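You operate a simulated robot arm through the tools that you are given. There is no shell and no other tool. Be economical: measure what you need, move in short steps, check, and stop when the job is done.

Carry out the task below with a simulated two-armed robot. There is one attempt and no reset: what you move stays moved.

## Task
Fit the 11 mm, 8 mm and 14 mm pin gauges into their holes in the pin case.
Fine: they stand in the drying rack; shut the lid after.

Only the result counts: the job must be done as asked and must still hold three seconds after the hand-in. Knocking over, shifting, dropping, spilling or breaking anything else fails it. Lids that push on must go on centred and level and be pressed home; caps that screw on are set level and turned clockwise until they are tight.

## Robot
Two 7-joint arms with fingered hands on one trunk, on a base that drives. Base frame: it is fixed to the floor where the robot stands at the start and does not move with it; the origin is under the middle of the robot, x ahead of it, y to its left, z up; the surface under the hand at the start is at about z = 850. Units: mm, rad, N and s.
The left shoulder is at the start at [70, 132, 1217], the right one opposite. With the tool pointing down near the work surface each hand reaches from about 100 to 620 mm from the robot's upright axis, wherever it stands, measured 20 degrees to its own side. Places, roughly: pin case lid [500, 100, 900]. Payload 2.3 kg a hand.
The TCP of each hand is the grasp point between the finger pads, 25 mm short of the fingertips. In the tool frame z runs along the fingers and y along their closing line. The gripper opens to 88 mm. The gripper's body begins 29 mm behind the TCP. The gripper is a hand of 3 fingers: y runs from the thumb to the fingers, the wrist lies at [-13, -97, -162] in the tool frame.
Orientation is told as [roll, pitch, yaw] about the base's x, y, z axes, in that order, counted from this pose: with the fingers straight down and the wrist toward the robot, the tool's x, y and z point along [0, 1, 0], [1, 0, 0] and [0, 0, -1] of the base frame.

## Interface
- The arms move only by the tool step_arm. It takes "left_steps", "right_steps" or both (then of equal length, played together; a hand with none holds still); each is a list that holds one entry, the list of rows, each a list of 6 numbers: the shift along the base's x, y, z in mm, then the turn, a rotation vector about the base's x, y, z in rad. In form: [[[tx, ty, tz, rx, ry, rz], ...]]. A call has 1 to 20 rows; each row shifts and turns the commanded pose from where the row before left it. Each row takes 0.2 s and may step no farther than 50 mm and 0.15 rad from the row before; otherwise, the whole call is refused. Where a pose cannot be reached the arm comes as near as it can. A force on the tool above 70 N (or 10 N above the force at the start of the call, whichever is more), or a blocked arm, ends the call early, and 0.2 s more pass. In this call time passes only in rows, and 0.2 s behind the last. It gives the time, the measured TCP pose, the force on the tool (base axes), the opening and the grip force at its end, in the units of the frame above (readings bear some noise), with the torque about the TCP (base axes, N m) and any sound that the robot's microphone picked up.
- Cameras (640 x 400 px; columns grow to the right, rows downward): "scene" is now at [144.2, 5.3, 1531.9]; the picture's right is [-0.02, -1.00, 0.00], its down [-0.71, 0.01, -0.71] and it looks along [0.71, -0.01, -0.71] (base axes); focal length 283 px, centre (320, 200). "left" rides on the left gripper at [-58, -85, -99] in its tool frame; the picture's right is [-0.67, -0.35, 0.66], its down [0.69, -0.63, 0.37] and it looks along [0.29, 0.69, 0.66] (tool axes); focal length 261 px, centre (320, 200). "right" rides on the right gripper at [58, -85, -99] in its tool frame; the picture's right is [-0.67, 0.35, -0.66], its down [-0.69, -0.63, 0.37] and it looks along [-0.29, 0.69, 0.66] (tool axes); focal length 261 px, centre (320, 200). There is no depth. A picture from a camera that has moved, and an enlarged one, comes with that camera's place and axes in the base frame and with its lens. The place of the scene camera against the robot may be out by one fixed shift of up to 18 mm in any direction.
- snapshot(camera): a new picture of that camera. It takes no simulated time.
- move_column(by): slides the trunk up (or, below 0, down) by that many mm; the arms and the scene camera ride with it, the base frame stays. It gives what a move gives, with no picture.
- steer(legs): drives the robot by 1 to 6 legs, each [ahead, left, turn to the left] in mm, mm and rad, along the robot's own axes; the way and the turn of a leg run together, so that a leg with both is an arc; at most 1500 mm and 3.142 rad a leg. The arms and the cameras ride along, it lands a little off, and it stops where it bumps. It gives what a move gives.
- set_fingers(index, middle, thumb_bend, thumb_turn, hand): sets how far each is bent, from 0 (flat) to 1 (curled in); at 0.3 the hand is open as for a grip, at 0.7 the pads meet at the TCP. One left out holds its place. A second passes; each finger stops where it meets its share of the squeeze, and holds until it gets a number again. It is the only way to open and close the hand. It gives what a move gives, with no picture; readings hold the bend of each and the force on the fingers (four entries, about 0 where the hand has none), thumb and palm. thumb_turn goes from beside the hand (0) to across from the fingers (1), as for a grip.
- aim_head(pan, tilt): turns the head with the scene camera to pan (to the left, within 1.501 rad either way) and tilt (down, from -0.506 to 1.204), counted from straight ahead of the robot. It gives what a move gives.
- inspect(camera, box): a new picture of the part [left, top, right, bottom] of that camera's present view, enlarged. It takes no simulated time.
- finish_job(): hands the job in; it is judged then, once.

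Work in short steps. Places have to be worked out from the pictures, the camera data and where the tool is seen: move nearer, look again, correct. Check each grasp and each placing, and mend what went wrong. You have 120 turns and 88 pictures in all, those below and enlarged ones among them. Open the grippers and draw the arms clear of the work before you hand the job in, unless the task says otherwise; then end with one line.

The tools are called after "Emit:" as a command line: name --argument value ..., lists and objects as JSON in quotes. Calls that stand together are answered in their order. step_arm: Moves the arms, as the interface text tells. Its arguments: {"type":"object","properties":{"left_steps":{"type":"array","items":{"type":"array","items":{"type":"array","items":{"type":"number"}}}},"right_steps":{"type":"array","items":{"type":"array","items":{"type":"array","items":{"type":"number"}}}}},"required":[]} The other tools are called the same way: move_column (by) slides the trunk up or down; set_fingers (index, middle, thumb_bend, thumb_turn, hand) moves the fingers one by one; steer (legs) drives the base; aim_head (pan, tilt) turns the head that bears the scene camera; snapshot (camera) takes a picture; inspect (camera, box) takes an enlarged picture of a part of a camera's view; finish_job () hands the job in.

At the start:

```text
time: 0.0
left_eef_pos: [355.1, 131.5, 1258.0]
left_tool_rot: [0.001, 0.001, 0.001]
left_contact_force: [0.0, 0.0, 0.3]
left_wrist_torque: [0.03, 0.0, -0.01]
left_grip_width: 87.5
left_grasp_force: 0.1
left_shape: jaw
left_bend: [0.3, 0.3, 0.3, 0.98]
left_finger forces: [0.1, 0.0, 0.0, 0.0, 0.1, 0.0]
right_eef_pos: [415.7, -169.5, 1154.2]
right_tool_rot: [0.001, -0.001, -0.001]
right_contact_force: [-0.1, -0.3, 0.4]
right_wrist_torque: [-0.01, 0.0, -0.01]
right_grip_width: 87.9
right_grasp_force: 0.1
right_shape: jaw
right_bend: [0.3, 0.3, 0.3, 0.98]
right_finger forces: [0.1, 0.1, 0.1, 0.0, 0.1, 0.0]
trunk travel left (down, up): [-775.0, 65.0]
robot x, y, heading: [3.2, -1.8, 0.003]
head pan, tilt: [-0.016, 0.787]
```

scene: 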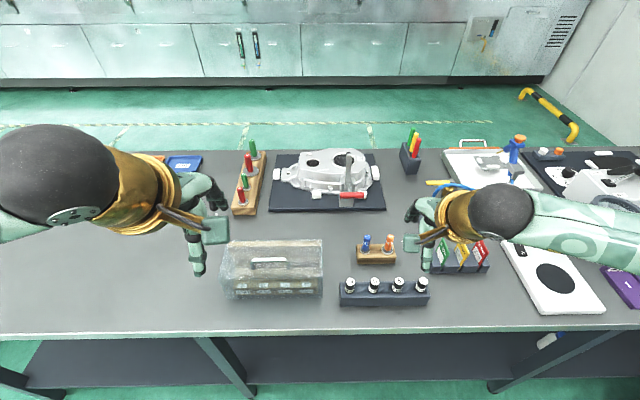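
right: 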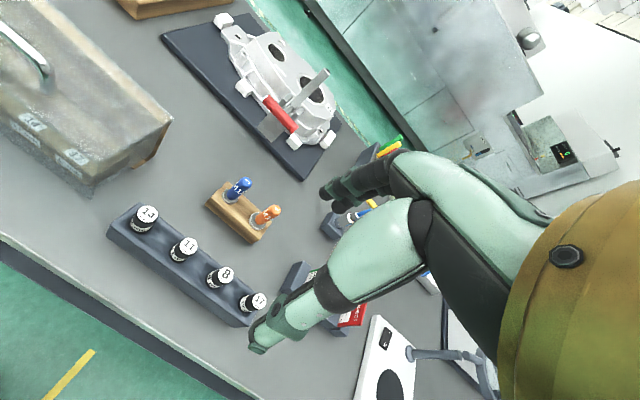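
left: 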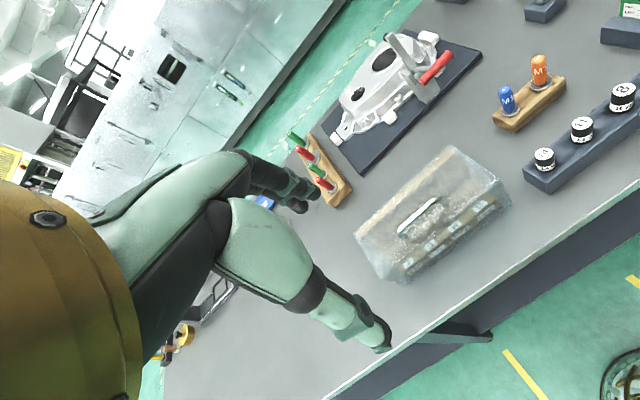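

The rack with four labelled pins lies before the right hand, the case with a dusty lid before the left. I look closer at both.

Emit:
inspect --camera "scene" --box '[200, 220, 340, 308]'

Emit:
inspect --camera "scene" --box '[330, 225, 450, 310]'

Emit:
inspect --camera "right" --box '[90, 160, 290, 330]'

```text
4.55 times, centred on (270, 264) of scene
camera zoom: at [144.2, 5.3, 1531.9], right [-0.02, -1.0, 0.0], down [-0.71, 0.01, -0.71], along [0.71, -0.01, -0.71], focal length 1287 px, centre (547, -91)
```

zoom: 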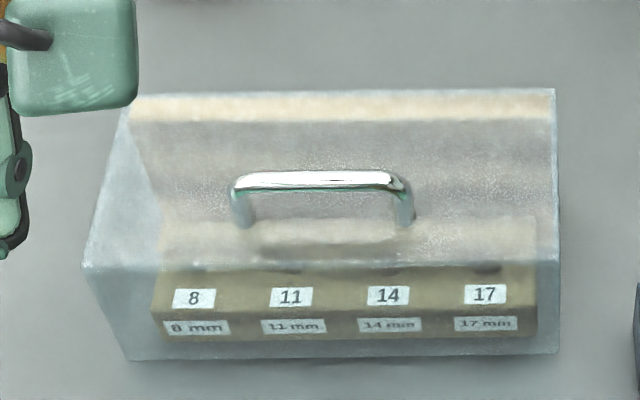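

```text
4.71 times, centred on (390, 268) of scene
camera zoom: at [144.2, 5.3, 1531.9], right [-0.02, -1.0, 0.0], down [-0.71, 0.01, -0.71], along [0.71, -0.01, -0.71], focal length 1333 px, centre (-9, -118)
```

zoom: 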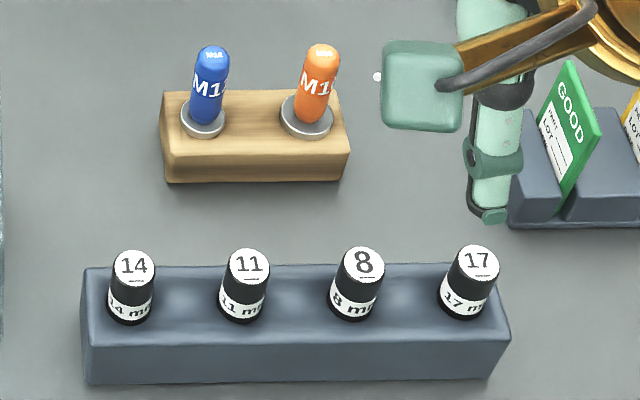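

```text
2.35 times, centred on (190, 245) of right
camera zoom: at [330.7, -112.1, 1253.8], right [0.35, -0.67, 0.66], down [-0.63, -0.69, -0.37], along [0.69, -0.29, -0.66], focal length 613 px, centre (626, 94)
```

zoom: 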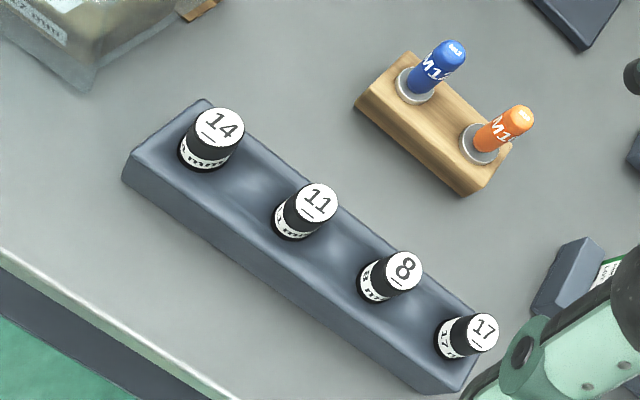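

The 17 stays; the case has a clear cover with a handle. I need to see whether it is hinged, so I zoom with the left and right hand cameras.

Emit:
inspect --camera "left" --box '[340, 130, 530, 300]'

Emit:
inspect --camera "right" --box '[0, 0, 200, 200]'

```text
2.35 times, centred on (435, 215) of left
camera zoom: at [270.5, 73.3, 1356.0], right [-0.35, -0.67, -0.66], down [-0.63, 0.69, -0.37], along [0.69, 0.29, -0.66], focal length 613 px, centre (49, 165)
```

zoom: 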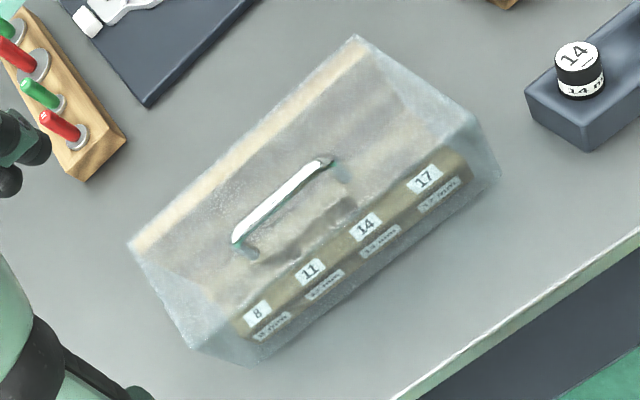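

```text
2.00 times, centred on (100, 100) of right
camera zoom: at [330.7, -112.1, 1253.8], right [0.35, -0.67, 0.66], down [-0.63, -0.69, -0.37], along [0.69, -0.29, -0.66], focal length 521 px, centre (760, 400)
```

zoom: 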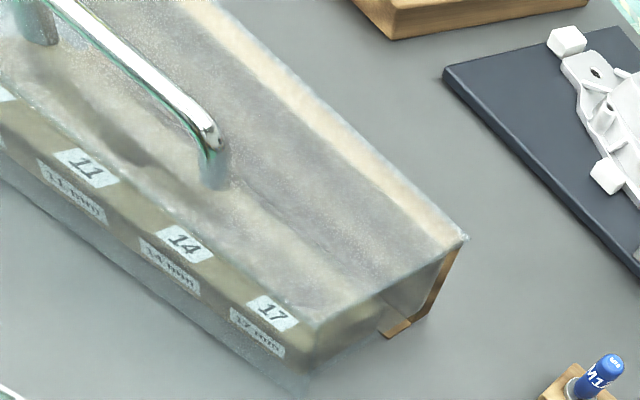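

The case looks hinged at the rear (tall back board, handle toward the front). By my estimate the cover spans x 457–563, y −8–223, top z≈948, with the handle bar at about [487, 104, 970]. I bring the left hand above it.

Emit:
step_arm --left_steps '[[[40, -8, -40, 0, 0, 0], [40, -8, -40, 0, 0, 0], [30, -6, -40, 0, 0, 0], [22, -5, -40, 0, 0, 0], [0, 0, -20, 0, 0, 0]]]'

Emit:
snapshot --camera "left"

Emit:
snapshot --camera "scene"

```text
refused: row 1 steps farther than a row can; nothing moved
```

```text
79 pictures are left
camera left: at [270.5, 73.3, 1356.0], right [-0.35, -0.67, -0.66], down [-0.63, 0.69, -0.37], along [0.69, 0.29, -0.66], focal length 261 px, centre (320, 200)
```

left: 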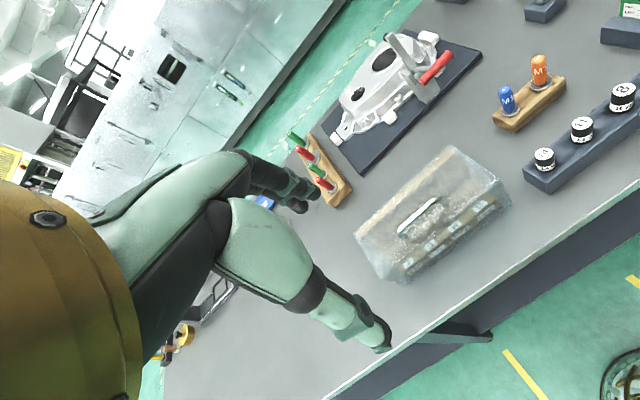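

```text
78 pictures are left
camera scene: at [144.2, 5.3, 1531.9], right [-0.02, -1.0, 0.0], down [-0.71, 0.01, -0.71], along [0.71, -0.01, -0.71], focal length 283 px, centre (320, 200)
```

scene: 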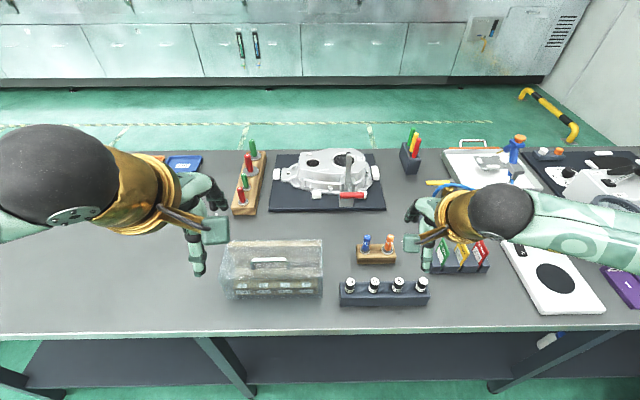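

The rows were too long (limit 50 mm in total); I use smaller ones.

Emit:
step_arm --left_steps '[[[30, -6, -36, 0, 0, 0], [30, -6, -36, 0, 0, 0], [30, -6, -36, 0, 0, 0], [30, -6, -36, 0, 0, 0], [12, -3, -34, 0, 0, 0]]]'

Emit:
snapshot --camera "left"

```text
time: 1.2
left_eef_pos: [489.2, 103.8, 1076.9]
left_tool_rot: [0.0, 0.0, 0.001]
left_contact_force: [0.3, 0.7, -0.9]
left_wrist_torque: [-0.01, 0.02, -0.03]
left_grip_width: 87.8
left_grasp_force: 0.1
left_shape: jaw
left_bend: [0.3, 0.3, 0.3, 0.98]
left_finger forces: [0.1, 0.0, 0.0, 0.0, 0.1, 0.0]
right_eef_pos: [416.5, -168.6, 1154.7]
right_tool_rot: [-0.002, 0.0, 0.0]
right_contact_force: [-0.8, 0.7, 0.4]
right_wrist_torque: [0.0, -0.01, 0.02]
right_grip_width: 87.7
right_grasp_force: 0.0
right_shape: jaw
right_bend: [0.3, 0.3, 0.3, 0.98]
right_finger forces: [0.0, 0.0, 0.0, 0.1, 0.0, 0.0]
trunk travel left (down, up): [-775.0, 65.0]
robot x, y, heading: [-1.4, -0.1, -0.001]
head pan, tilt: [-0.016, 0.787]
```

```text
77 pictures are left
camera left: at [405.4, 44.9, 1175.6], right [-0.35, -0.67, -0.66], down [-0.63, 0.69, -0.37], along [0.69, 0.29, -0.66], focal length 261 px, centre (320, 200)
```

left: 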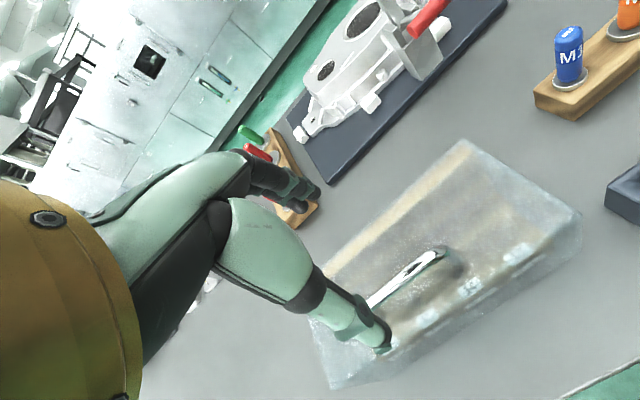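

The handle centre is confirmed at about [486, 104, 970]. I lower, keeping fingertips just above the cover top.

Emit:
step_arm --left_steps '[[[-1, 0, -30, 0, 0, 0], [-1, 0, -30, 0, 0, 0], [-1, 0, -20, 0, 0, 0], [0, 0, -12, 0, 0, 0]]]'

Emit:
snapshot --camera "left"

Emit:
inspect --camera "scene" --box '[200, 220, 340, 308]'

```text
time: 2.2
left_eef_pos: [483.8, 103.9, 986.9]
left_tool_rot: [0.0, 0.0, 0.0]
left_contact_force: [0.7, -0.1, -0.5]
left_wrist_torque: [-0.01, 0.02, -0.02]
left_grip_width: 87.6
left_grasp_force: 0.3
left_shape: jaw
left_bend: [0.3, 0.3, 0.3, 0.98]
left_finger forces: [0.0, 0.1, 0.1, 0.1, 0.1, 0.0]
right_eef_pos: [416.7, -169.0, 1154.5]
right_tool_rot: [0.0, -0.001, 0.0]
right_contact_force: [0.8, 0.5, 0.2]
right_wrist_torque: [-0.01, 0.0, 0.01]
right_grip_width: 87.7
right_grasp_force: 0.2
right_shape: jaw
right_bend: [0.3, 0.3, 0.3, 0.98]
right_finger forces: [0.0, 0.0, 0.0, 0.0, 0.0, 0.0]
trunk travel left (down, up): [-775.0, 65.0]
robot x, y, heading: [-0.6, 0.7, -0.003]
head pan, tilt: [-0.016, 0.787]
```

```text
76 pictures are left
camera left: at [399.4, 45.0, 1085.9], right [-0.35, -0.67, -0.66], down [-0.63, 0.69, -0.37], along [0.69, 0.28, -0.66], focal length 261 px, centre (320, 200)
```

left: 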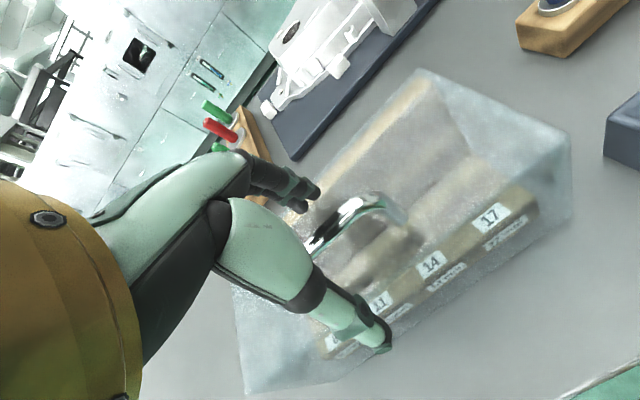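

```text
4.55 times, centred on (270, 264) of scene
camera zoom: at [144.5, 5.2, 1531.9], right [-0.02, -1.0, 0.0], down [-0.71, 0.01, -0.71], along [0.71, -0.01, -0.71], focal length 1287 px, centre (547, -91)
```

zoom: 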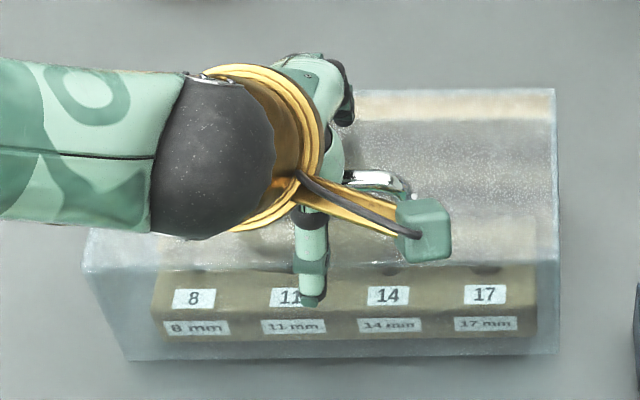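

The bar is between the thumb and fingers, perhaps slightly lower than I thought (z≈960, x≈488). I ease down 8 mm and close.

Emit:
step_arm --left_steps '[[[3, 0, -4, 0, 0, 0], [2, 0, -4, 0, 0, 0]]]'

Emit:
set_fingers --hand "left" --index 0.75 --middle 0.75 --thumb_bend 0.75

Emit:
snapshot --camera "left"

```text
time: 2.8
left_eef_pos: [487.1, 103.0, 980.5]
left_tool_rot: [0.0, -0.001, 0.001]
left_contact_force: [-0.4, 0.3, 1.9]
left_wrist_torque: [0.0, -0.11, 0.06]
left_grip_width: 87.6
left_grasp_force: 0.0
left_shape: jaw
left_bend: [0.3, 0.3, 0.3, 0.98]
left_finger forces: [0.0, 2.3, 0.0, 0.0, 0.0, 0.0]
right_eef_pos: [415.1, -170.5, 1155.5]
right_tool_rot: [0.0, -0.001, -0.001]
right_contact_force: [-1.6, 0.6, 0.6]
right_wrist_torque: [0.01, 0.0, 0.02]
right_grip_width: 87.7
right_grasp_force: 0.0
right_shape: jaw
right_bend: [0.3, 0.3, 0.3, 0.98]
right_finger forces: [0.0, 0.1, 0.0, 0.0, 0.1, 0.0]
trunk travel left (down, up): [-775.0, 65.0]
robot x, y, heading: [0.5, 0.8, 0.001]
head pan, tilt: [-0.016, 0.787]
```

```text
time: 3.8
left_eef_pos: [484.5, 104.1, 981.1]
left_tool_rot: [-0.001, -0.002, 0.0]
left_contact_force: [-3.7, -0.3, 7.0]
left_wrist_torque: [-0.06, 0.13, -0.02]
left_grip_width: 0.3
left_grasp_force: 6.2
left_shape: fingers
left_bend: [0.74, 0.75, 0.72, 0.97]
left_finger forces: [0.0, 0.0, 0.0, 0.1, 12.5, 0.1]
right_eef_pos: [412.2, -170.0, 1154.3]
right_tool_rot: [-0.001, -0.004, 0.0]
right_contact_force: [0.2, 0.5, -0.4]
right_wrist_torque: [0.0, -0.04, 0.02]
right_grip_width: 87.7
right_grasp_force: 0.0
right_shape: jaw
right_bend: [0.3, 0.3, 0.3, 0.98]
right_finger forces: [0.0, 0.0, 0.1, 0.0, 0.0, 0.0]
trunk travel left (down, up): [-775.0, 65.0]
robot x, y, heading: [-3.9, 1.7, 0.002]
head pan, tilt: [-0.016, 0.787]
```

```text
74 pictures are left
camera left: at [401.0, 45.3, 1078.9], right [-0.35, -0.67, -0.66], down [-0.63, 0.69, -0.37], along [0.7, 0.29, -0.66], focal length 261 px, centre (320, 200)
```

left: 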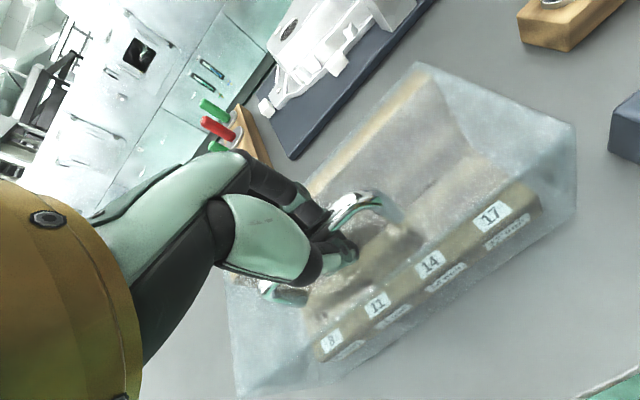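

The fingers closed to zero width, so I check whether they hook beneath the bar or missed it.

Emit:
inspect --camera "left" --box '[220, 140, 440, 320]'

Emit:
inspect --camera "scene" --box '[220, 230, 320, 293]'

```text
2.22 times, centred on (330, 230) of left
camera zoom: at [401.0, 45.3, 1078.9], right [-0.35, -0.67, -0.66], down [-0.63, 0.69, -0.37], along [0.7, 0.29, -0.66], focal length 579 px, centre (298, 133)
```

zoom: 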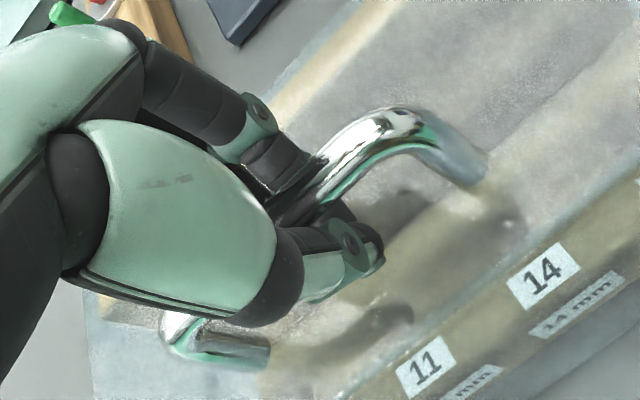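

```text
6.35 times, centred on (270, 262) of scene
camera zoom: at [139.8, 4.6, 1532.3], right [-0.02, -1.0, 0.0], down [-0.71, 0.01, -0.71], along [0.71, -0.01, -0.71], focal length 1798 px, centre (638, -190)
```

zoom: 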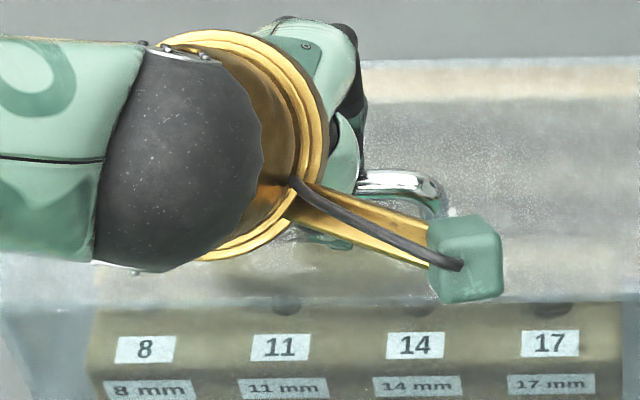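

The bar emerges between index and thumb, so it is caged. I lift gently about 20 mm and look at the force and how the cover moves.

Emit:
step_arm --left_steps '[[[0, 0, 5, 0, 0, 0], [0, 0, 5, 0, 0, 0], [1, 0, 5, 0, 0, 0], [1, 0, 5, 0, 0, 0]]]'

Emit:
snapshot --camera "left"

Emit:
inspect --camera "scene" --box '[200, 220, 340, 308]'

```text
time: 4.8
left_eef_pos: [490.1, 104.7, 999.2]
left_tool_rot: [0.0, 0.001, 0.0]
left_contact_force: [-0.4, -0.8, -1.1]
left_wrist_torque: [0.02, -0.02, 0.01]
left_grip_width: 0.0
left_grasp_force: 0.6
left_shape: fingers
left_bend: [0.74, 0.75, 0.72, 0.97]
left_finger forces: [0.1, 0.0, 0.0, 0.2, 1.6, 0.0]
right_eef_pos: [415.5, -170.2, 1154.2]
right_tool_rot: [0.001, 0.0, 0.0]
right_contact_force: [-0.2, -0.1, -0.3]
right_wrist_torque: [-0.04, -0.01, -0.01]
right_grip_width: 87.5
right_grasp_force: 0.2
right_shape: jaw
right_bend: [0.3, 0.3, 0.3, 0.98]
right_finger forces: [0.0, 0.1, 0.0, 0.0, 0.0, 0.1]
trunk travel left (down, up): [-775.0, 65.0]
robot x, y, heading: [1.6, -1.9, -0.002]
head pan, tilt: [-0.016, 0.787]
```

```text
71 pictures are left
camera left: at [406.0, 46.7, 1097.7], right [-0.35, -0.67, -0.66], down [-0.63, 0.69, -0.37], along [0.69, 0.29, -0.66], focal length 261 px, centre (320, 200)
```

left: 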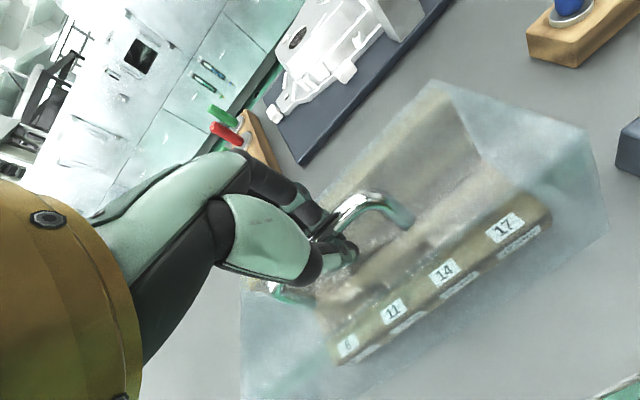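

```text
4.55 times, centred on (270, 264) of scene
camera zoom: at [144.0, 5.1, 1531.9], right [-0.02, -1.0, 0.0], down [-0.71, 0.01, -0.71], along [0.71, -0.01, -0.71], focal length 1287 px, centre (547, -91)
```

zoom: 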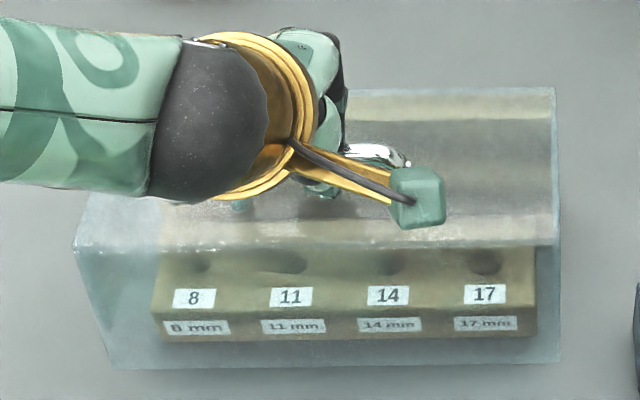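

It is hinged at the top rear (~[563, ·, 945]) and lifts with ~1 N. I follow the arc to about 60°, tilting the hand partly with it.

Emit:
step_arm --left_steps '[[[4.3, 0, 5.9, 0, 0.061, 0], [4.3, 0, 5.8, 0, 0.061, 0], [5.2, 0, 5, 0, 0.061, 0], [5.2, 0, 5, 0, 0.061, 0], [6, 0, 4.1, 0, 0.061, 0], [6.1, 0, 4.1, 0, 0.061, 0], [6.7, 0, 3, 0, 0.061, 0], [6.7, 0, 3, 0, 0.061, 0], [7.1, 0, 1.9, 0, 0.061, 0], [7.2, 0, 1.8, 0, 0.061, 0]]]'

Emit:
snapshot --camera "scene"

Emit:
snapshot --camera "left"

```text
time: 7.0
left_eef_pos: [505.7, 107.2, 1026.5]
left_tool_rot: [0.001, 0.551, -0.003]
left_contact_force: [1.7, -2.4, -4.8]
left_wrist_torque: [-0.06, -0.04, 0.02]
left_grip_width: 0.0
left_grasp_force: 1.6
left_shape: fingers
left_bend: [0.74, 0.74, 0.72, 0.97]
left_finger forces: [0.0, 2.9, 0.0, 0.0, 0.1, 0.0]
left hand out of reach, approached as far as the arm can: row 8, 9, 10
right_eef_pos: [417.5, -169.2, 1154.5]
right_tool_rot: [-0.001, 0.001, 0.0]
right_contact_force: [-0.6, -1.1, -0.9]
right_wrist_torque: [0.0, -0.01, -0.01]
right_grip_width: 87.2
right_grasp_force: 0.0
right_shape: jaw
right_bend: [0.3, 0.3, 0.3, 0.98]
right_finger forces: [0.0, 0.0, 0.0, 0.1, 0.0, 0.0]
trunk travel left (down, up): [-775.0, 65.0]
robot x, y, heading: [2.2, 0.3, 0.001]
head pan, tilt: [-0.016, 0.787]
```

```text
69 pictures are left
camera scene: at [146.5, 5.3, 1531.7], right [-0.02, -1.0, 0.0], down [-0.71, 0.01, -0.7], along [0.7, -0.01, -0.71], focal length 283 px, centre (320, 200)
```

scene: 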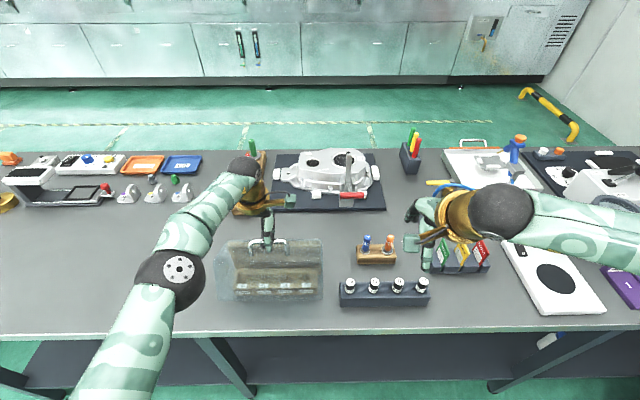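

```text
68 pictures are left
camera left: at [486.5, 49.0, 1155.3], right [-0.64, -0.67, -0.38], down [-0.73, 0.69, 0.02], along [0.25, 0.28, -0.93], focal length 261 px, centre (320, 200)
```

left: 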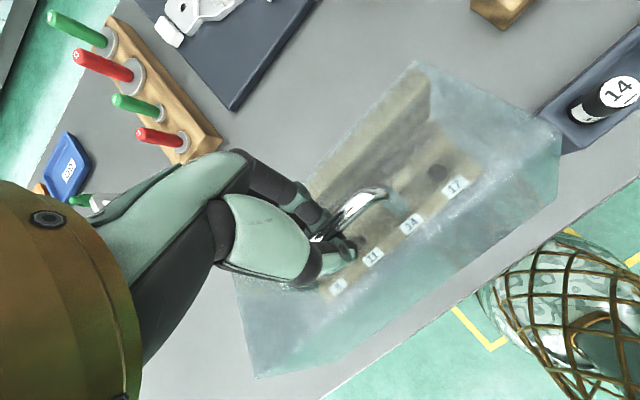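

The tilt limits the reach. I untilt the hand while keeping position and see where it lands.

Emit:
step_arm --left_steps '[[[0, 0, 0, 0, -0.08, 0], [0, 0, 0, 0, -0.08, 0]]]'

```text
time: 7.6
left_eef_pos: [505.6, 106.8, 1027.7]
left_tool_rot: [-0.001, 0.387, -0.001]
left_contact_force: [1.0, -1.1, -5.4]
left_wrist_torque: [-0.02, -0.03, 0.01]
left_grip_width: 0.0
left_grasp_force: 1.6
left_shape: fingers
left_bend: [0.74, 0.74, 0.72, 0.97]
left_finger forces: [0.1, 3.0, 0.0, 0.0, 0.0, 0.1]
right_eef_pos: [416.8, -169.9, 1153.6]
right_tool_rot: [-0.001, 0.002, 0.001]
right_contact_force: [0.8, 0.0, -1.1]
right_wrist_torque: [-0.01, -0.05, 0.01]
right_grip_width: 87.5
right_grasp_force: 0.0
right_shape: jaw
right_bend: [0.3, 0.3, 0.3, 0.98]
right_finger forces: [0.0, 0.0, 0.2, 0.0, 0.0, 0.0]
trunk travel left (down, up): [-775.0, 65.0]
robot x, y, heading: [-0.6, -1.4, -0.001]
head pan, tilt: [-0.016, 0.787]
```

The command restarts from the measured pose. I go on back along the arc while untilting.

Emit:
step_arm --left_steps '[[[5, 0, 4, 0, -0.05, 0], [5, 0, 4, 0, -0.05, 0], [6, 0, 3, 0, -0.05, 0], [6, 0, 3, 0, -0.05, 0], [6, 0, 2, 0, -0.05, 0], [6, 0, 1, 0, -0.05, 0]]]'

Emit:
snapshot --camera "left"

Emit:
inspect --camera "scene" --box '[200, 200, 340, 308]'

```text
time: 9.0
left_eef_pos: [539.3, 108.5, 1044.5]
left_tool_rot: [0.001, 0.088, -0.001]
left_contact_force: [-1.1, -0.4, -3.5]
left_wrist_torque: [-0.04, 0.0, -0.02]
left_grip_width: 0.0
left_grasp_force: 1.8
left_shape: fingers
left_bend: [0.74, 0.74, 0.72, 0.97]
left_finger forces: [0.4, 2.8, 0.1, 0.0, 0.1, 0.0]
right_eef_pos: [415.4, -168.9, 1153.6]
right_tool_rot: [0.001, 0.001, -0.001]
right_contact_force: [1.0, 0.3, -0.2]
right_wrist_torque: [0.01, 0.0, 0.01]
right_grip_width: 87.6
right_grasp_force: 0.0
right_shape: jaw
right_bend: [0.3, 0.3, 0.3, 0.98]
right_finger forces: [0.1, 0.1, 0.1, 0.0, 0.1, 0.0]
trunk travel left (down, up): [-775.0, 65.0]
robot x, y, heading: [0.5, 0.5, 0.006]
head pan, tilt: [-0.016, 0.787]
```

```text
67 pictures are left
camera left: at [464.4, 48.8, 1149.6], right [-0.4, -0.67, -0.62], down [-0.66, 0.69, -0.31], along [0.63, 0.28, -0.72], focal length 261 px, centre (320, 200)
```

left: 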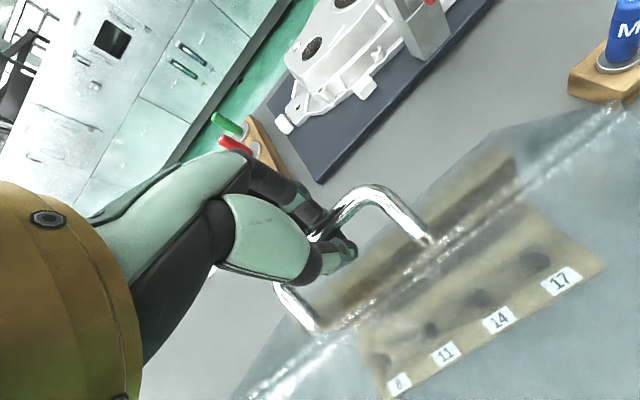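

```text
3.70 times, centred on (270, 254) of scene
camera zoom: at [145.2, 5.6, 1531.8], right [-0.02, -1.0, 0.0], down [-0.71, 0.01, -0.71], along [0.71, -0.01, -0.71], focal length 1049 px, centre (505, 0)
```

zoom: 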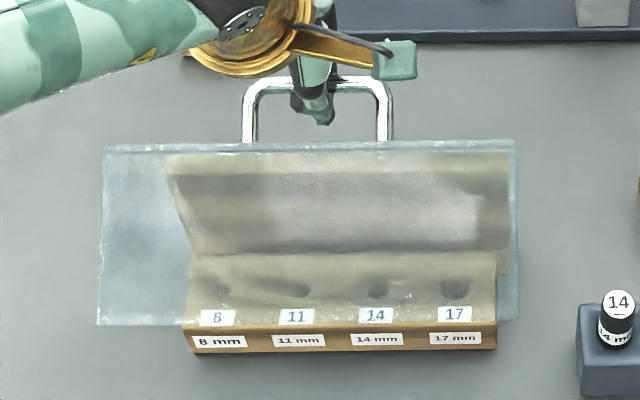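

The lid stands at about 75°. I continue over the top.

Emit:
step_arm --left_steps '[[[6, 0, 1, 0, -0.03, 0], [6, 0, 1, 0, -0.03, 0], [6, 0, 0, 0, -0.03, 0], [6, 0, -1, 0, 0, 0], [6, 0, -2, 0, 0, 0], [6, 0, -3, 0, 0, 0], [5, 0, -3, 0, 0, 0]]]'

Emit:
snapshot --camera "left"

Emit:
inspect --camera "scene" --box '[200, 200, 340, 308]'

```text
time: 10.6
left_eef_pos: [578.8, 107.9, 1037.6]
left_tool_rot: [-0.001, -0.003, 0.001]
left_contact_force: [-0.9, 0.5, 1.5]
left_wrist_torque: [0.03, 0.0, 0.02]
left_grip_width: 0.0
left_grasp_force: 0.4
left_shape: fingers
left_bend: [0.74, 0.75, 0.72, 0.97]
left_finger forces: [0.1, 0.1, 0.1, 0.0, 0.9, 0.1]
right_eef_pos: [414.7, -169.4, 1154.5]
right_tool_rot: [0.0, 0.0, 0.0]
right_contact_force: [0.4, 0.4, -0.3]
right_wrist_torque: [0.01, 0.01, -0.03]
right_grip_width: 87.5
right_grasp_force: 0.1
right_shape: jaw
right_bend: [0.3, 0.3, 0.3, 0.98]
right_finger forces: [0.1, 0.0, 0.0, 0.1, 0.0, 0.0]
trunk travel left (down, up): [-775.0, 65.0]
robot x, y, heading: [-3.3, -0.3, 0.001]
head pan, tilt: [-0.016, 0.787]
```

```text
65 pictures are left
camera left: at [494.4, 48.2, 1136.3], right [-0.35, -0.67, -0.66], down [-0.63, 0.69, -0.37], along [0.7, 0.29, -0.66], focal length 261 px, centre (320, 200)
```

left: 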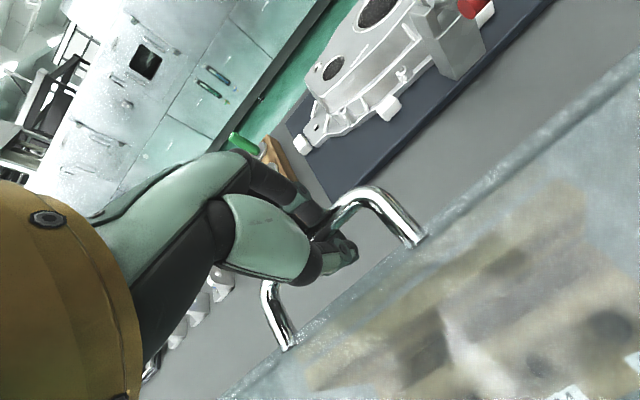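

```text
3.70 times, centred on (270, 254) of scene
camera zoom: at [143.9, 5.1, 1532.0], right [-0.02, -1.0, 0.0], down [-0.71, 0.01, -0.71], along [0.71, -0.01, -0.71], focal length 1049 px, centre (505, 0)
```

zoom: 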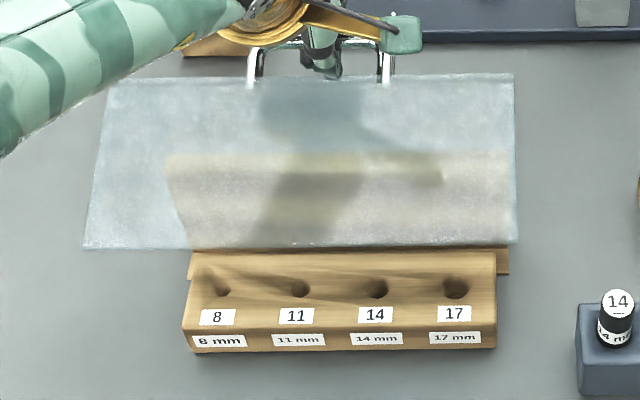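

Past vertical (~100°) and still moving freely; the holes are showing. I continue further back, watching for a stop.

Emit:
step_arm --left_steps '[[[6, 0, -2, 0, 0, 0], [6, 0, -2, 0, 0, 0], [6, 0, -3, 0, 0, 0], [5, 0, -3, 0, 0, 0], [5, 0, -4, 0, 0, 0], [5, 0, -4, 0, 0, 0]]]'

Emit:
snapshot --camera "left"

Emit:
inspect --camera "scene" --box '[200, 200, 340, 308]'

```text
time: 12.0
left_eef_pos: [602.9, 108.0, 1021.2]
left_tool_rot: [0.001, -0.003, 0.0]
left_contact_force: [-0.7, 0.7, -0.2]
left_wrist_torque: [0.01, 0.02, 0.03]
left_grip_width: 0.0
left_grasp_force: 0.3
left_shape: fingers
left_bend: [0.74, 0.75, 0.72, 0.97]
left_finger forces: [0.0, 0.1, 0.0, 0.0, 0.5, 0.2]
left hand out of reach, approached as far as the arm can: row 5, 6
right_eef_pos: [415.6, -169.7, 1155.1]
right_tool_rot: [0.0, 0.0, -0.001]
right_contact_force: [0.3, 0.1, 0.2]
right_wrist_torque: [-0.02, 0.02, -0.01]
right_grip_width: 87.5
right_grasp_force: 0.1
right_shape: jaw
right_bend: [0.3, 0.3, 0.3, 0.98]
right_finger forces: [0.0, 0.0, 0.0, 0.1, 0.1, 0.0]
trunk travel left (down, up): [-775.0, 65.0]
robot x, y, heading: [1.1, -1.2, 0.001]
head pan, tilt: [-0.016, 0.787]
```

```text
63 pictures are left
camera left: at [518.4, 49.3, 1120.4], right [-0.35, -0.67, -0.66], down [-0.63, 0.69, -0.37], along [0.7, 0.28, -0.66], focal length 261 px, centre (320, 200)
```

left: 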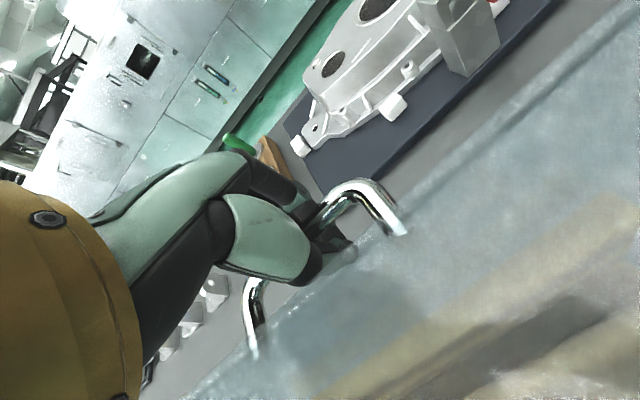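

```text
3.70 times, centred on (270, 254) of scene
camera zoom: at [143.9, 5.3, 1532.0], right [-0.02, -1.0, 0.0], down [-0.71, 0.01, -0.71], along [0.71, -0.01, -0.71], focal length 1049 px, centre (505, 0)
```

zoom: 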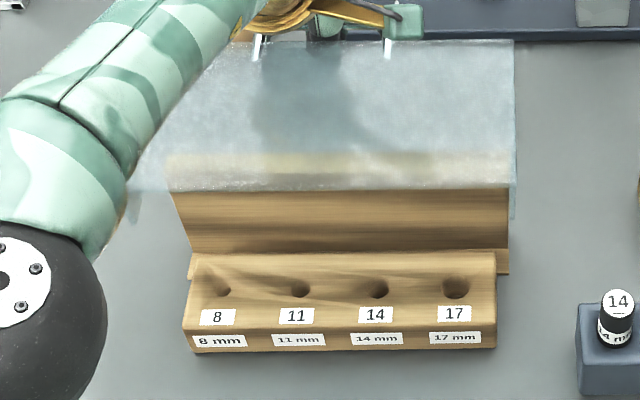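

About 110° now and the force is near zero (close to balance). Tilting the fingers forward regains reach, so I continue that way in small rows.

Emit:
step_arm --left_steps '[[[3, 0, -3, 0, -0.06, 0], [3, 0, -3, 0, -0.06, 0], [4, 0, -3, 0, -0.06, 0], [4, 0, -4, 0, -0.06, 0]]]'

Emit:
inspect --camera "scene" --box '[200, 200, 340, 308]'

```text
time: 13.0
left_eef_pos: [618.5, 108.6, 1008.5]
left_tool_rot: [0.0, -0.246, -0.001]
left_contact_force: [-0.6, -0.2, 0.0]
left_wrist_torque: [0.0, -0.02, 0.02]
left_grip_width: 0.0
left_grasp_force: 0.6
left_shape: fingers
left_bend: [0.74, 0.75, 0.72, 0.97]
left_finger forces: [0.0, 0.1, 0.0, 0.2, 0.4, 0.0]
right_eef_pos: [414.3, -170.4, 1153.7]
right_tool_rot: [-0.002, -0.001, 0.0]
right_contact_force: [0.3, 0.0, 0.0]
right_wrist_torque: [-0.01, 0.0, 0.0]
right_grip_width: 87.7
right_grasp_force: 0.0
right_shape: jaw
right_bend: [0.3, 0.3, 0.3, 0.98]
right_finger forces: [0.0, 0.0, 0.0, 0.1, 0.0, 0.0]
trunk travel left (down, up): [-775.0, 65.0]
robot x, y, heading: [1.7, -1.4, 0.0]
head pan, tilt: [-0.016, 0.787]
```

```text
3.70 times, centred on (270, 254) of scene
camera zoom: at [144.1, 5.4, 1531.9], right [-0.02, -1.0, 0.0], down [-0.71, 0.01, -0.71], along [0.71, -0.01, -0.71], focal length 1049 px, centre (505, 0)
```

zoom: 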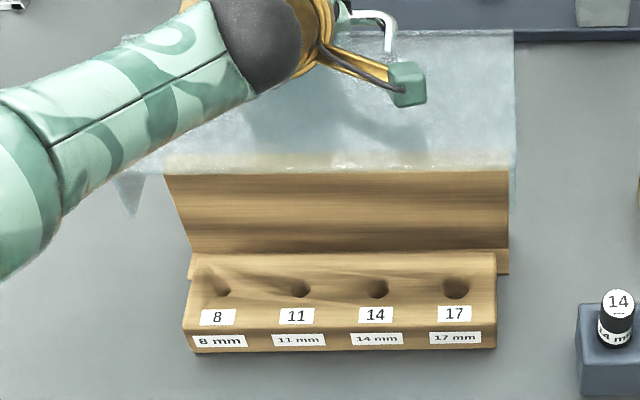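

Still free, ~120°. I continue the same way.

Emit:
step_arm --left_steps '[[[3, 0, -4, 0, -0.06, 0], [3, 0, -4, 0, -0.06, 0], [3, 0, -4, 0, -0.06, 0], [3, 0, -4, 0, -0.06, 0]]]'

Emit:
snapshot --camera "scene"

Emit:
snapshot --camera "left"

```text
time: 14.0
left_eef_pos: [603.5, 108.6, 1019.5]
left_tool_rot: [0.003, -0.504, 0.007]
left_contact_force: [-28.2, -9.1, 50.8]
left_wrist_torque: [0.82, 3.89, 1.08]
left_grip_width: 0.1
left_grasp_force: 1.5
left_shape: fingers
left_bend: [0.74, 0.75, 0.72, 0.97]
left_finger forces: [0.0, 0.1, 0.0, 0.0, 3.1, 0.0]
right_eef_pos: [387.3, -169.1, 1164.4]
right_tool_rot: [0.008, -0.024, 0.008]
right_contact_force: [0.3, -0.5, 0.1]
right_wrist_torque: [0.02, -0.01, 0.0]
right_grip_width: 87.8
right_grasp_force: 0.1
right_shape: jaw
right_bend: [0.3, 0.3, 0.3, 0.98]
right_finger forces: [0.1, 0.1, 0.0, 0.0, 0.0, 0.0]
trunk travel left (down, up): [-775.0, 65.0]
robot x, y, heading: [-5.4, 3.7, 0.012]
head pan, tilt: [-0.016, 0.787]
stopped in row 4 (left hand): the force on the tool passed its limit at 72 N (the readings are from after the stop); the commanded pose is now the measured one
```

```text
60 pictures are left
camera scene: at [104.4, -0.6, 1535.3], right [0.0, -1.0, -0.01], down [-0.69, 0.01, -0.72], along [0.72, 0.0, -0.69], focal length 283 px, centre (320, 200)
```

scene: 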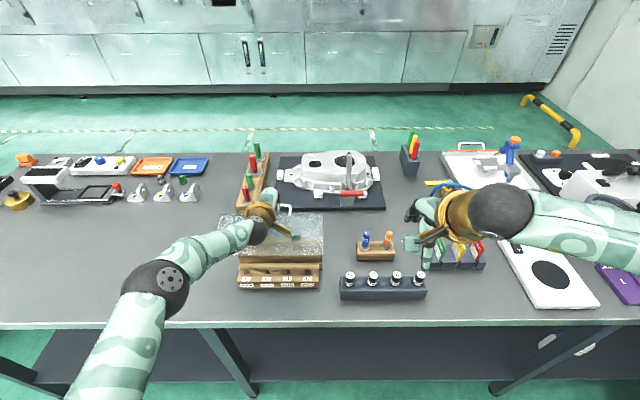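

```text
59 pictures are left
camera left: at [482.9, 49.5, 1064.6], right [0.02, -0.67, -0.74], down [-0.38, 0.68, -0.62], along [0.92, 0.3, -0.24], focal length 261 px, centre (320, 200)
```

left: 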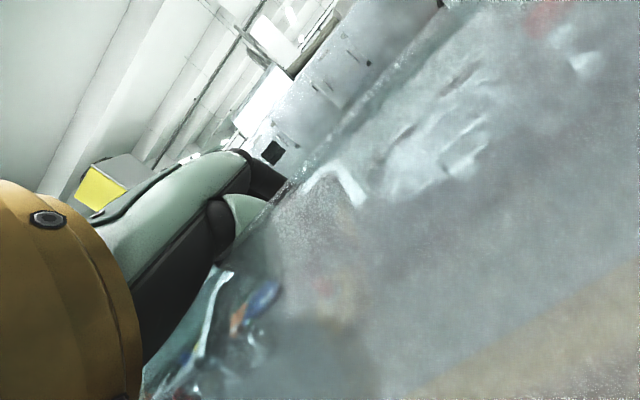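

The palm is pressing on the lid edge (50 N, the trunk is leaning). I back off upward and untilt a bit at once.

Emit:
step_arm --left_steps '[[[0, 0, 6, 0, 0.05, 0], [0, 0, 6, 0, 0.05, 0]]]'

Emit:
snapshot --camera "left"

```text
time: 14.6
left_eef_pos: [619.6, 110.5, 1017.1]
left_tool_rot: [0.005, -0.381, 0.002]
left_contact_force: [-18.2, 6.1, 23.6]
left_wrist_torque: [0.25, 2.39, -0.46]
left_grip_width: 0.0
left_grasp_force: 6.4
left_shape: fingers
left_bend: [0.75, 0.75, 0.74, 0.97]
left_finger forces: [0.0, 0.1, 0.0, 0.0, 13.7, 0.0]
right_eef_pos: [403.5, -169.7, 1159.4]
right_tool_rot: [0.001, -0.014, 0.002]
right_contact_force: [-0.2, 0.5, -0.5]
right_wrist_torque: [0.02, -0.02, -0.01]
right_grip_width: 87.7
right_grasp_force: 0.0
right_shape: jaw
right_bend: [0.3, 0.3, 0.3, 0.98]
right_finger forces: [0.1, 0.0, 0.0, 0.0, 0.0, 0.0]
trunk travel left (down, up): [-775.0, 65.0]
robot x, y, heading: [1.0, -0.7, 0.0]
head pan, tilt: [-0.016, 0.787]
```

```text
58 pictures are left
camera left: at [504.4, 50.3, 1076.7], right [-0.08, -0.67, -0.74], down [-0.45, 0.69, -0.57], along [0.89, 0.29, -0.35], focal length 261 px, centre (320, 200)
```

left: 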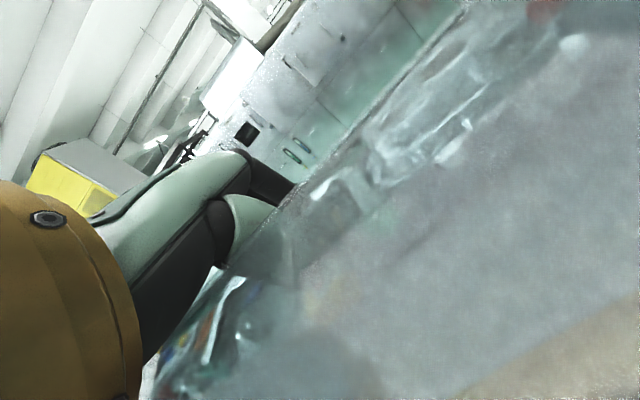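

The lid appears to have met its stop. I relax further, moving up and slightly back.

Emit:
step_arm --left_steps '[[[-2, 0, 4, 0, 0.05, 0], [-2, 0, 4, 0, 0.05, 0]]]'

Emit:
inspect --camera "scene" --box '[200, 200, 340, 308]'

```text
time: 15.2
left_eef_pos: [626.1, 110.4, 1016.0]
left_tool_rot: [0.001, -0.267, 0.002]
left_contact_force: [-1.8, -1.4, -4.0]
left_wrist_torque: [-0.03, -0.08, 0.02]
left_grip_width: 0.1
left_grasp_force: 1.2
left_shape: fingers
left_bend: [0.74, 0.75, 0.72, 0.97]
left_finger forces: [0.0, 0.0, 0.0, 0.1, 3.5, 0.1]
right_eef_pos: [416.9, -166.9, 1153.7]
right_tool_rot: [0.001, 0.002, 0.003]
right_contact_force: [-0.1, -0.2, -0.6]
right_wrist_torque: [0.01, -0.02, 0.0]
right_grip_width: 87.5
right_grasp_force: 0.1
right_shape: jaw
right_bend: [0.3, 0.3, 0.3, 0.98]
right_finger forces: [0.0, 0.0, 0.1, 0.0, 0.0, 0.0]
trunk travel left (down, up): [-775.0, 65.0]
robot x, y, heading: [1.3, 1.2, 0.001]
head pan, tilt: [-0.016, 0.787]
```

```text
3.70 times, centred on (270, 254) of scene
camera zoom: at [145.9, 6.0, 1531.4], right [-0.01, -1.0, 0.0], down [-0.71, 0.01, -0.7], along [0.7, -0.01, -0.71], focal length 1049 px, centre (505, 0)
```

zoom: 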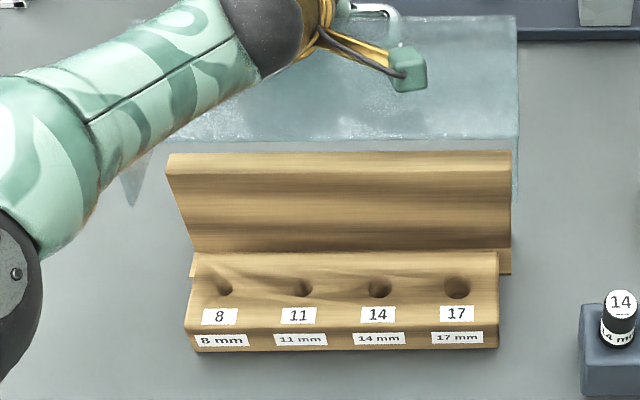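

The lid is at its stop, well past the holes. I open only the index and middle; the thumb would still catch the bar if the lid wants to fall shut.

Emit:
set_fingers --hand "left" --index 0.4 --middle 0.4

Emit:
step_arm --left_steps '[[[-2, 0, 0, 0, 0, 0], [-2, 0, 0, 0, 0, 0]]]'

Emit:
snapshot --camera "left"

```text
time: 16.2
left_eef_pos: [625.1, 112.5, 1016.0]
left_tool_rot: [0.002, -0.27, 0.004]
left_contact_force: [-5.8, -2.6, -10.1]
left_wrist_torque: [0.1, -0.25, 0.03]
left_grip_width: 28.1
left_grasp_force: 4.9
left_shape: fingers
left_bend: [0.4, 0.4, 0.73, 0.97]
left_finger forces: [0.1, 0.0, 0.0, 0.1, 10.6, 0.1]
right_eef_pos: [415.5, -167.9, 1154.9]
right_tool_rot: [-0.001, 0.0, 0.003]
right_contact_force: [0.0, -0.2, -0.7]
right_wrist_torque: [-0.01, -0.01, -0.01]
right_grip_width: 87.6
right_grasp_force: 0.1
right_shape: jaw
right_bend: [0.3, 0.3, 0.3, 0.98]
right_finger forces: [0.0, 0.1, 0.0, 0.0, 0.1, 0.0]
trunk travel left (down, up): [-775.0, 65.0]
robot x, y, heading: [-2.1, 1.3, 0.003]
head pan, tilt: [-0.016, 0.787]
```

```text
time: 16.8
left_eef_pos: [621.6, 110.8, 1018.3]
left_tool_rot: [0.001, -0.27, 0.004]
left_contact_force: [-3.5, -1.5, -7.1]
left_wrist_torque: [0.06, -0.18, 0.01]
left_grip_width: 27.6
left_grasp_force: 3.1
left_shape: fingers
left_bend: [0.4, 0.4, 0.74, 0.97]
left_finger forces: [0.0, 0.0, 0.1, 0.0, 7.1, 0.0]
right_eef_pos: [415.1, -168.0, 1155.1]
right_tool_rot: [0.0, 0.0, 0.003]
right_contact_force: [-0.4, 0.1, -0.4]
right_wrist_torque: [-0.01, 0.01, 0.02]
right_grip_width: 87.5
right_grasp_force: 0.1
right_shape: jaw
right_bend: [0.3, 0.3, 0.3, 0.98]
right_finger forces: [0.1, 0.0, 0.0, 0.0, 0.1, 0.0]
trunk travel left (down, up): [-775.0, 65.0]
robot x, y, heading: [-2.2, 5.2, 0.001]
head pan, tilt: [-0.016, 0.787]
```

```text
56 pictures are left
camera left: at [513.9, 51.5, 1090.4], right [-0.16, -0.67, -0.73], down [-0.51, 0.68, -0.52], along [0.84, 0.29, -0.45], focal length 261 px, centre (320, 200)
```

left: 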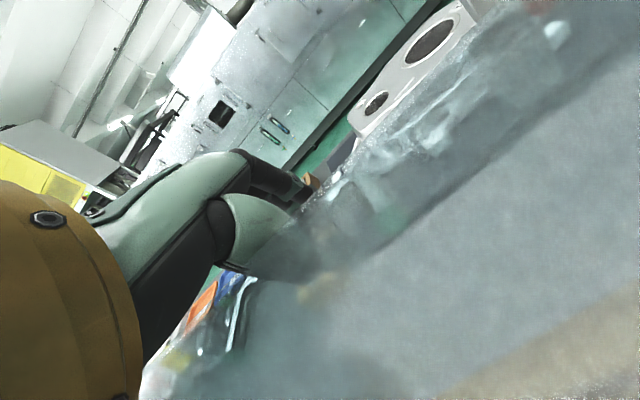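

The thumb is hooked beneath the bar, with the lid weighing on it; I lower a little to see if the load goes to the stop.

Emit:
step_arm --left_steps '[[[1, 0, -4, 0, 0, 0], [1, 0, -4, 0, 0, 0]]]'

```text
time: 17.4
left_eef_pos: [620.6, 109.8, 1011.4]
left_tool_rot: [0.003, -0.275, 0.003]
left_contact_force: [-1.5, -0.1, 3.7]
left_wrist_torque: [0.05, 0.16, 0.0]
left_grip_width: 23.4
left_grasp_force: 0.0
left_shape: fingers
left_bend: [0.4, 0.4, 0.75, 0.97]
left_finger forces: [0.0, 0.0, 0.0, 0.0, 0.4, 0.0]
right_eef_pos: [412.7, -167.0, 1155.3]
right_tool_rot: [0.001, -0.003, 0.003]
right_contact_force: [-0.1, 0.2, -0.2]
right_wrist_torque: [-0.01, 0.03, 0.01]
right_grip_width: 87.9
right_grasp_force: 0.0
right_shape: jaw
right_bend: [0.3, 0.3, 0.3, 0.98]
right_finger forces: [0.0, 0.1, 0.1, 0.0, 0.1, 0.1]
trunk travel left (down, up): [-775.0, 65.0]
robot x, y, heading: [-0.1, 2.1, 0.001]
head pan, tilt: [-0.016, 0.787]
```

The lid rests without thumb load, so it stays open here. I unhook the thumb a bit (0.6) so that it clears the bar.

Emit:
set_fingers --hand "left" --thumb_bend 0.6 --index 0.3 --middle 0.3

Emit:
step_arm --left_steps '[[[0, 0, 5, 0, 0.03, 0], [0, 0, 5, 0, 0.03, 0]]]'

Emit:
snapshot --camera "left"

```text
time: 18.4
left_eef_pos: [620.1, 110.5, 1012.0]
left_tool_rot: [0.001, -0.272, 0.003]
left_contact_force: [-2.3, 0.2, 4.8]
left_wrist_torque: [0.06, 0.31, -0.03]
left_grip_width: 52.0
left_grasp_force: 0.0
left_shape: fingers
left_bend: [0.3, 0.3, 0.6, 0.97]
left_finger forces: [0.0, 0.0, 0.0, 0.0, 0.0, 0.1]
right_eef_pos: [412.3, -168.7, 1155.7]
right_tool_rot: [0.0, -0.002, 0.002]
right_contact_force: [0.2, -1.7, -0.3]
right_wrist_torque: [0.02, 0.0, 0.0]
right_grip_width: 87.6
right_grasp_force: 0.2
right_shape: jaw
right_bend: [0.3, 0.3, 0.3, 0.98]
right_finger forces: [0.0, 0.1, 0.0, 0.0, 0.0, 0.0]
trunk travel left (down, up): [-775.0, 65.0]
robot x, y, heading: [-2.4, 1.9, 0.004]
head pan, tilt: [-0.016, 0.787]
```

```text
time: 19.0
left_eef_pos: [622.1, 112.1, 1020.3]
left_tool_rot: [0.0, -0.212, 0.004]
left_contact_force: [-0.8, 0.4, -1.7]
left_wrist_torque: [0.02, -0.06, -0.04]
left_grip_width: 53.2
left_grasp_force: 0.7
left_shape: fingers
left_bend: [0.3, 0.3, 0.6, 0.97]
left_finger forces: [0.0, 0.0, 0.0, 0.0, 1.5, 0.1]
right_eef_pos: [413.9, -167.2, 1154.3]
right_tool_rot: [0.001, 0.0, 0.003]
right_contact_force: [0.9, 0.7, -0.7]
right_wrist_torque: [-0.04, -0.01, 0.02]
right_grip_width: 87.4
right_grasp_force: 0.1
right_shape: jaw
right_bend: [0.3, 0.3, 0.3, 0.98]
right_finger forces: [0.0, 0.1, 0.0, 0.0, 0.0, 0.0]
trunk travel left (down, up): [-775.0, 65.0]
robot x, y, heading: [-1.9, 1.6, 0.005]
head pan, tilt: [-0.016, 0.787]
```

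```text
55 pictures are left
camera left: at [518.7, 52.3, 1098.7], right [-0.2, -0.67, -0.72], down [-0.54, 0.68, -0.49], along [0.82, 0.29, -0.5], focal length 261 px, centre (320, 200)
```

left: 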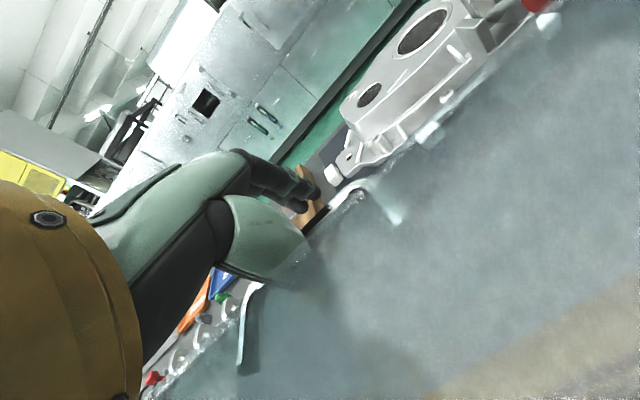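

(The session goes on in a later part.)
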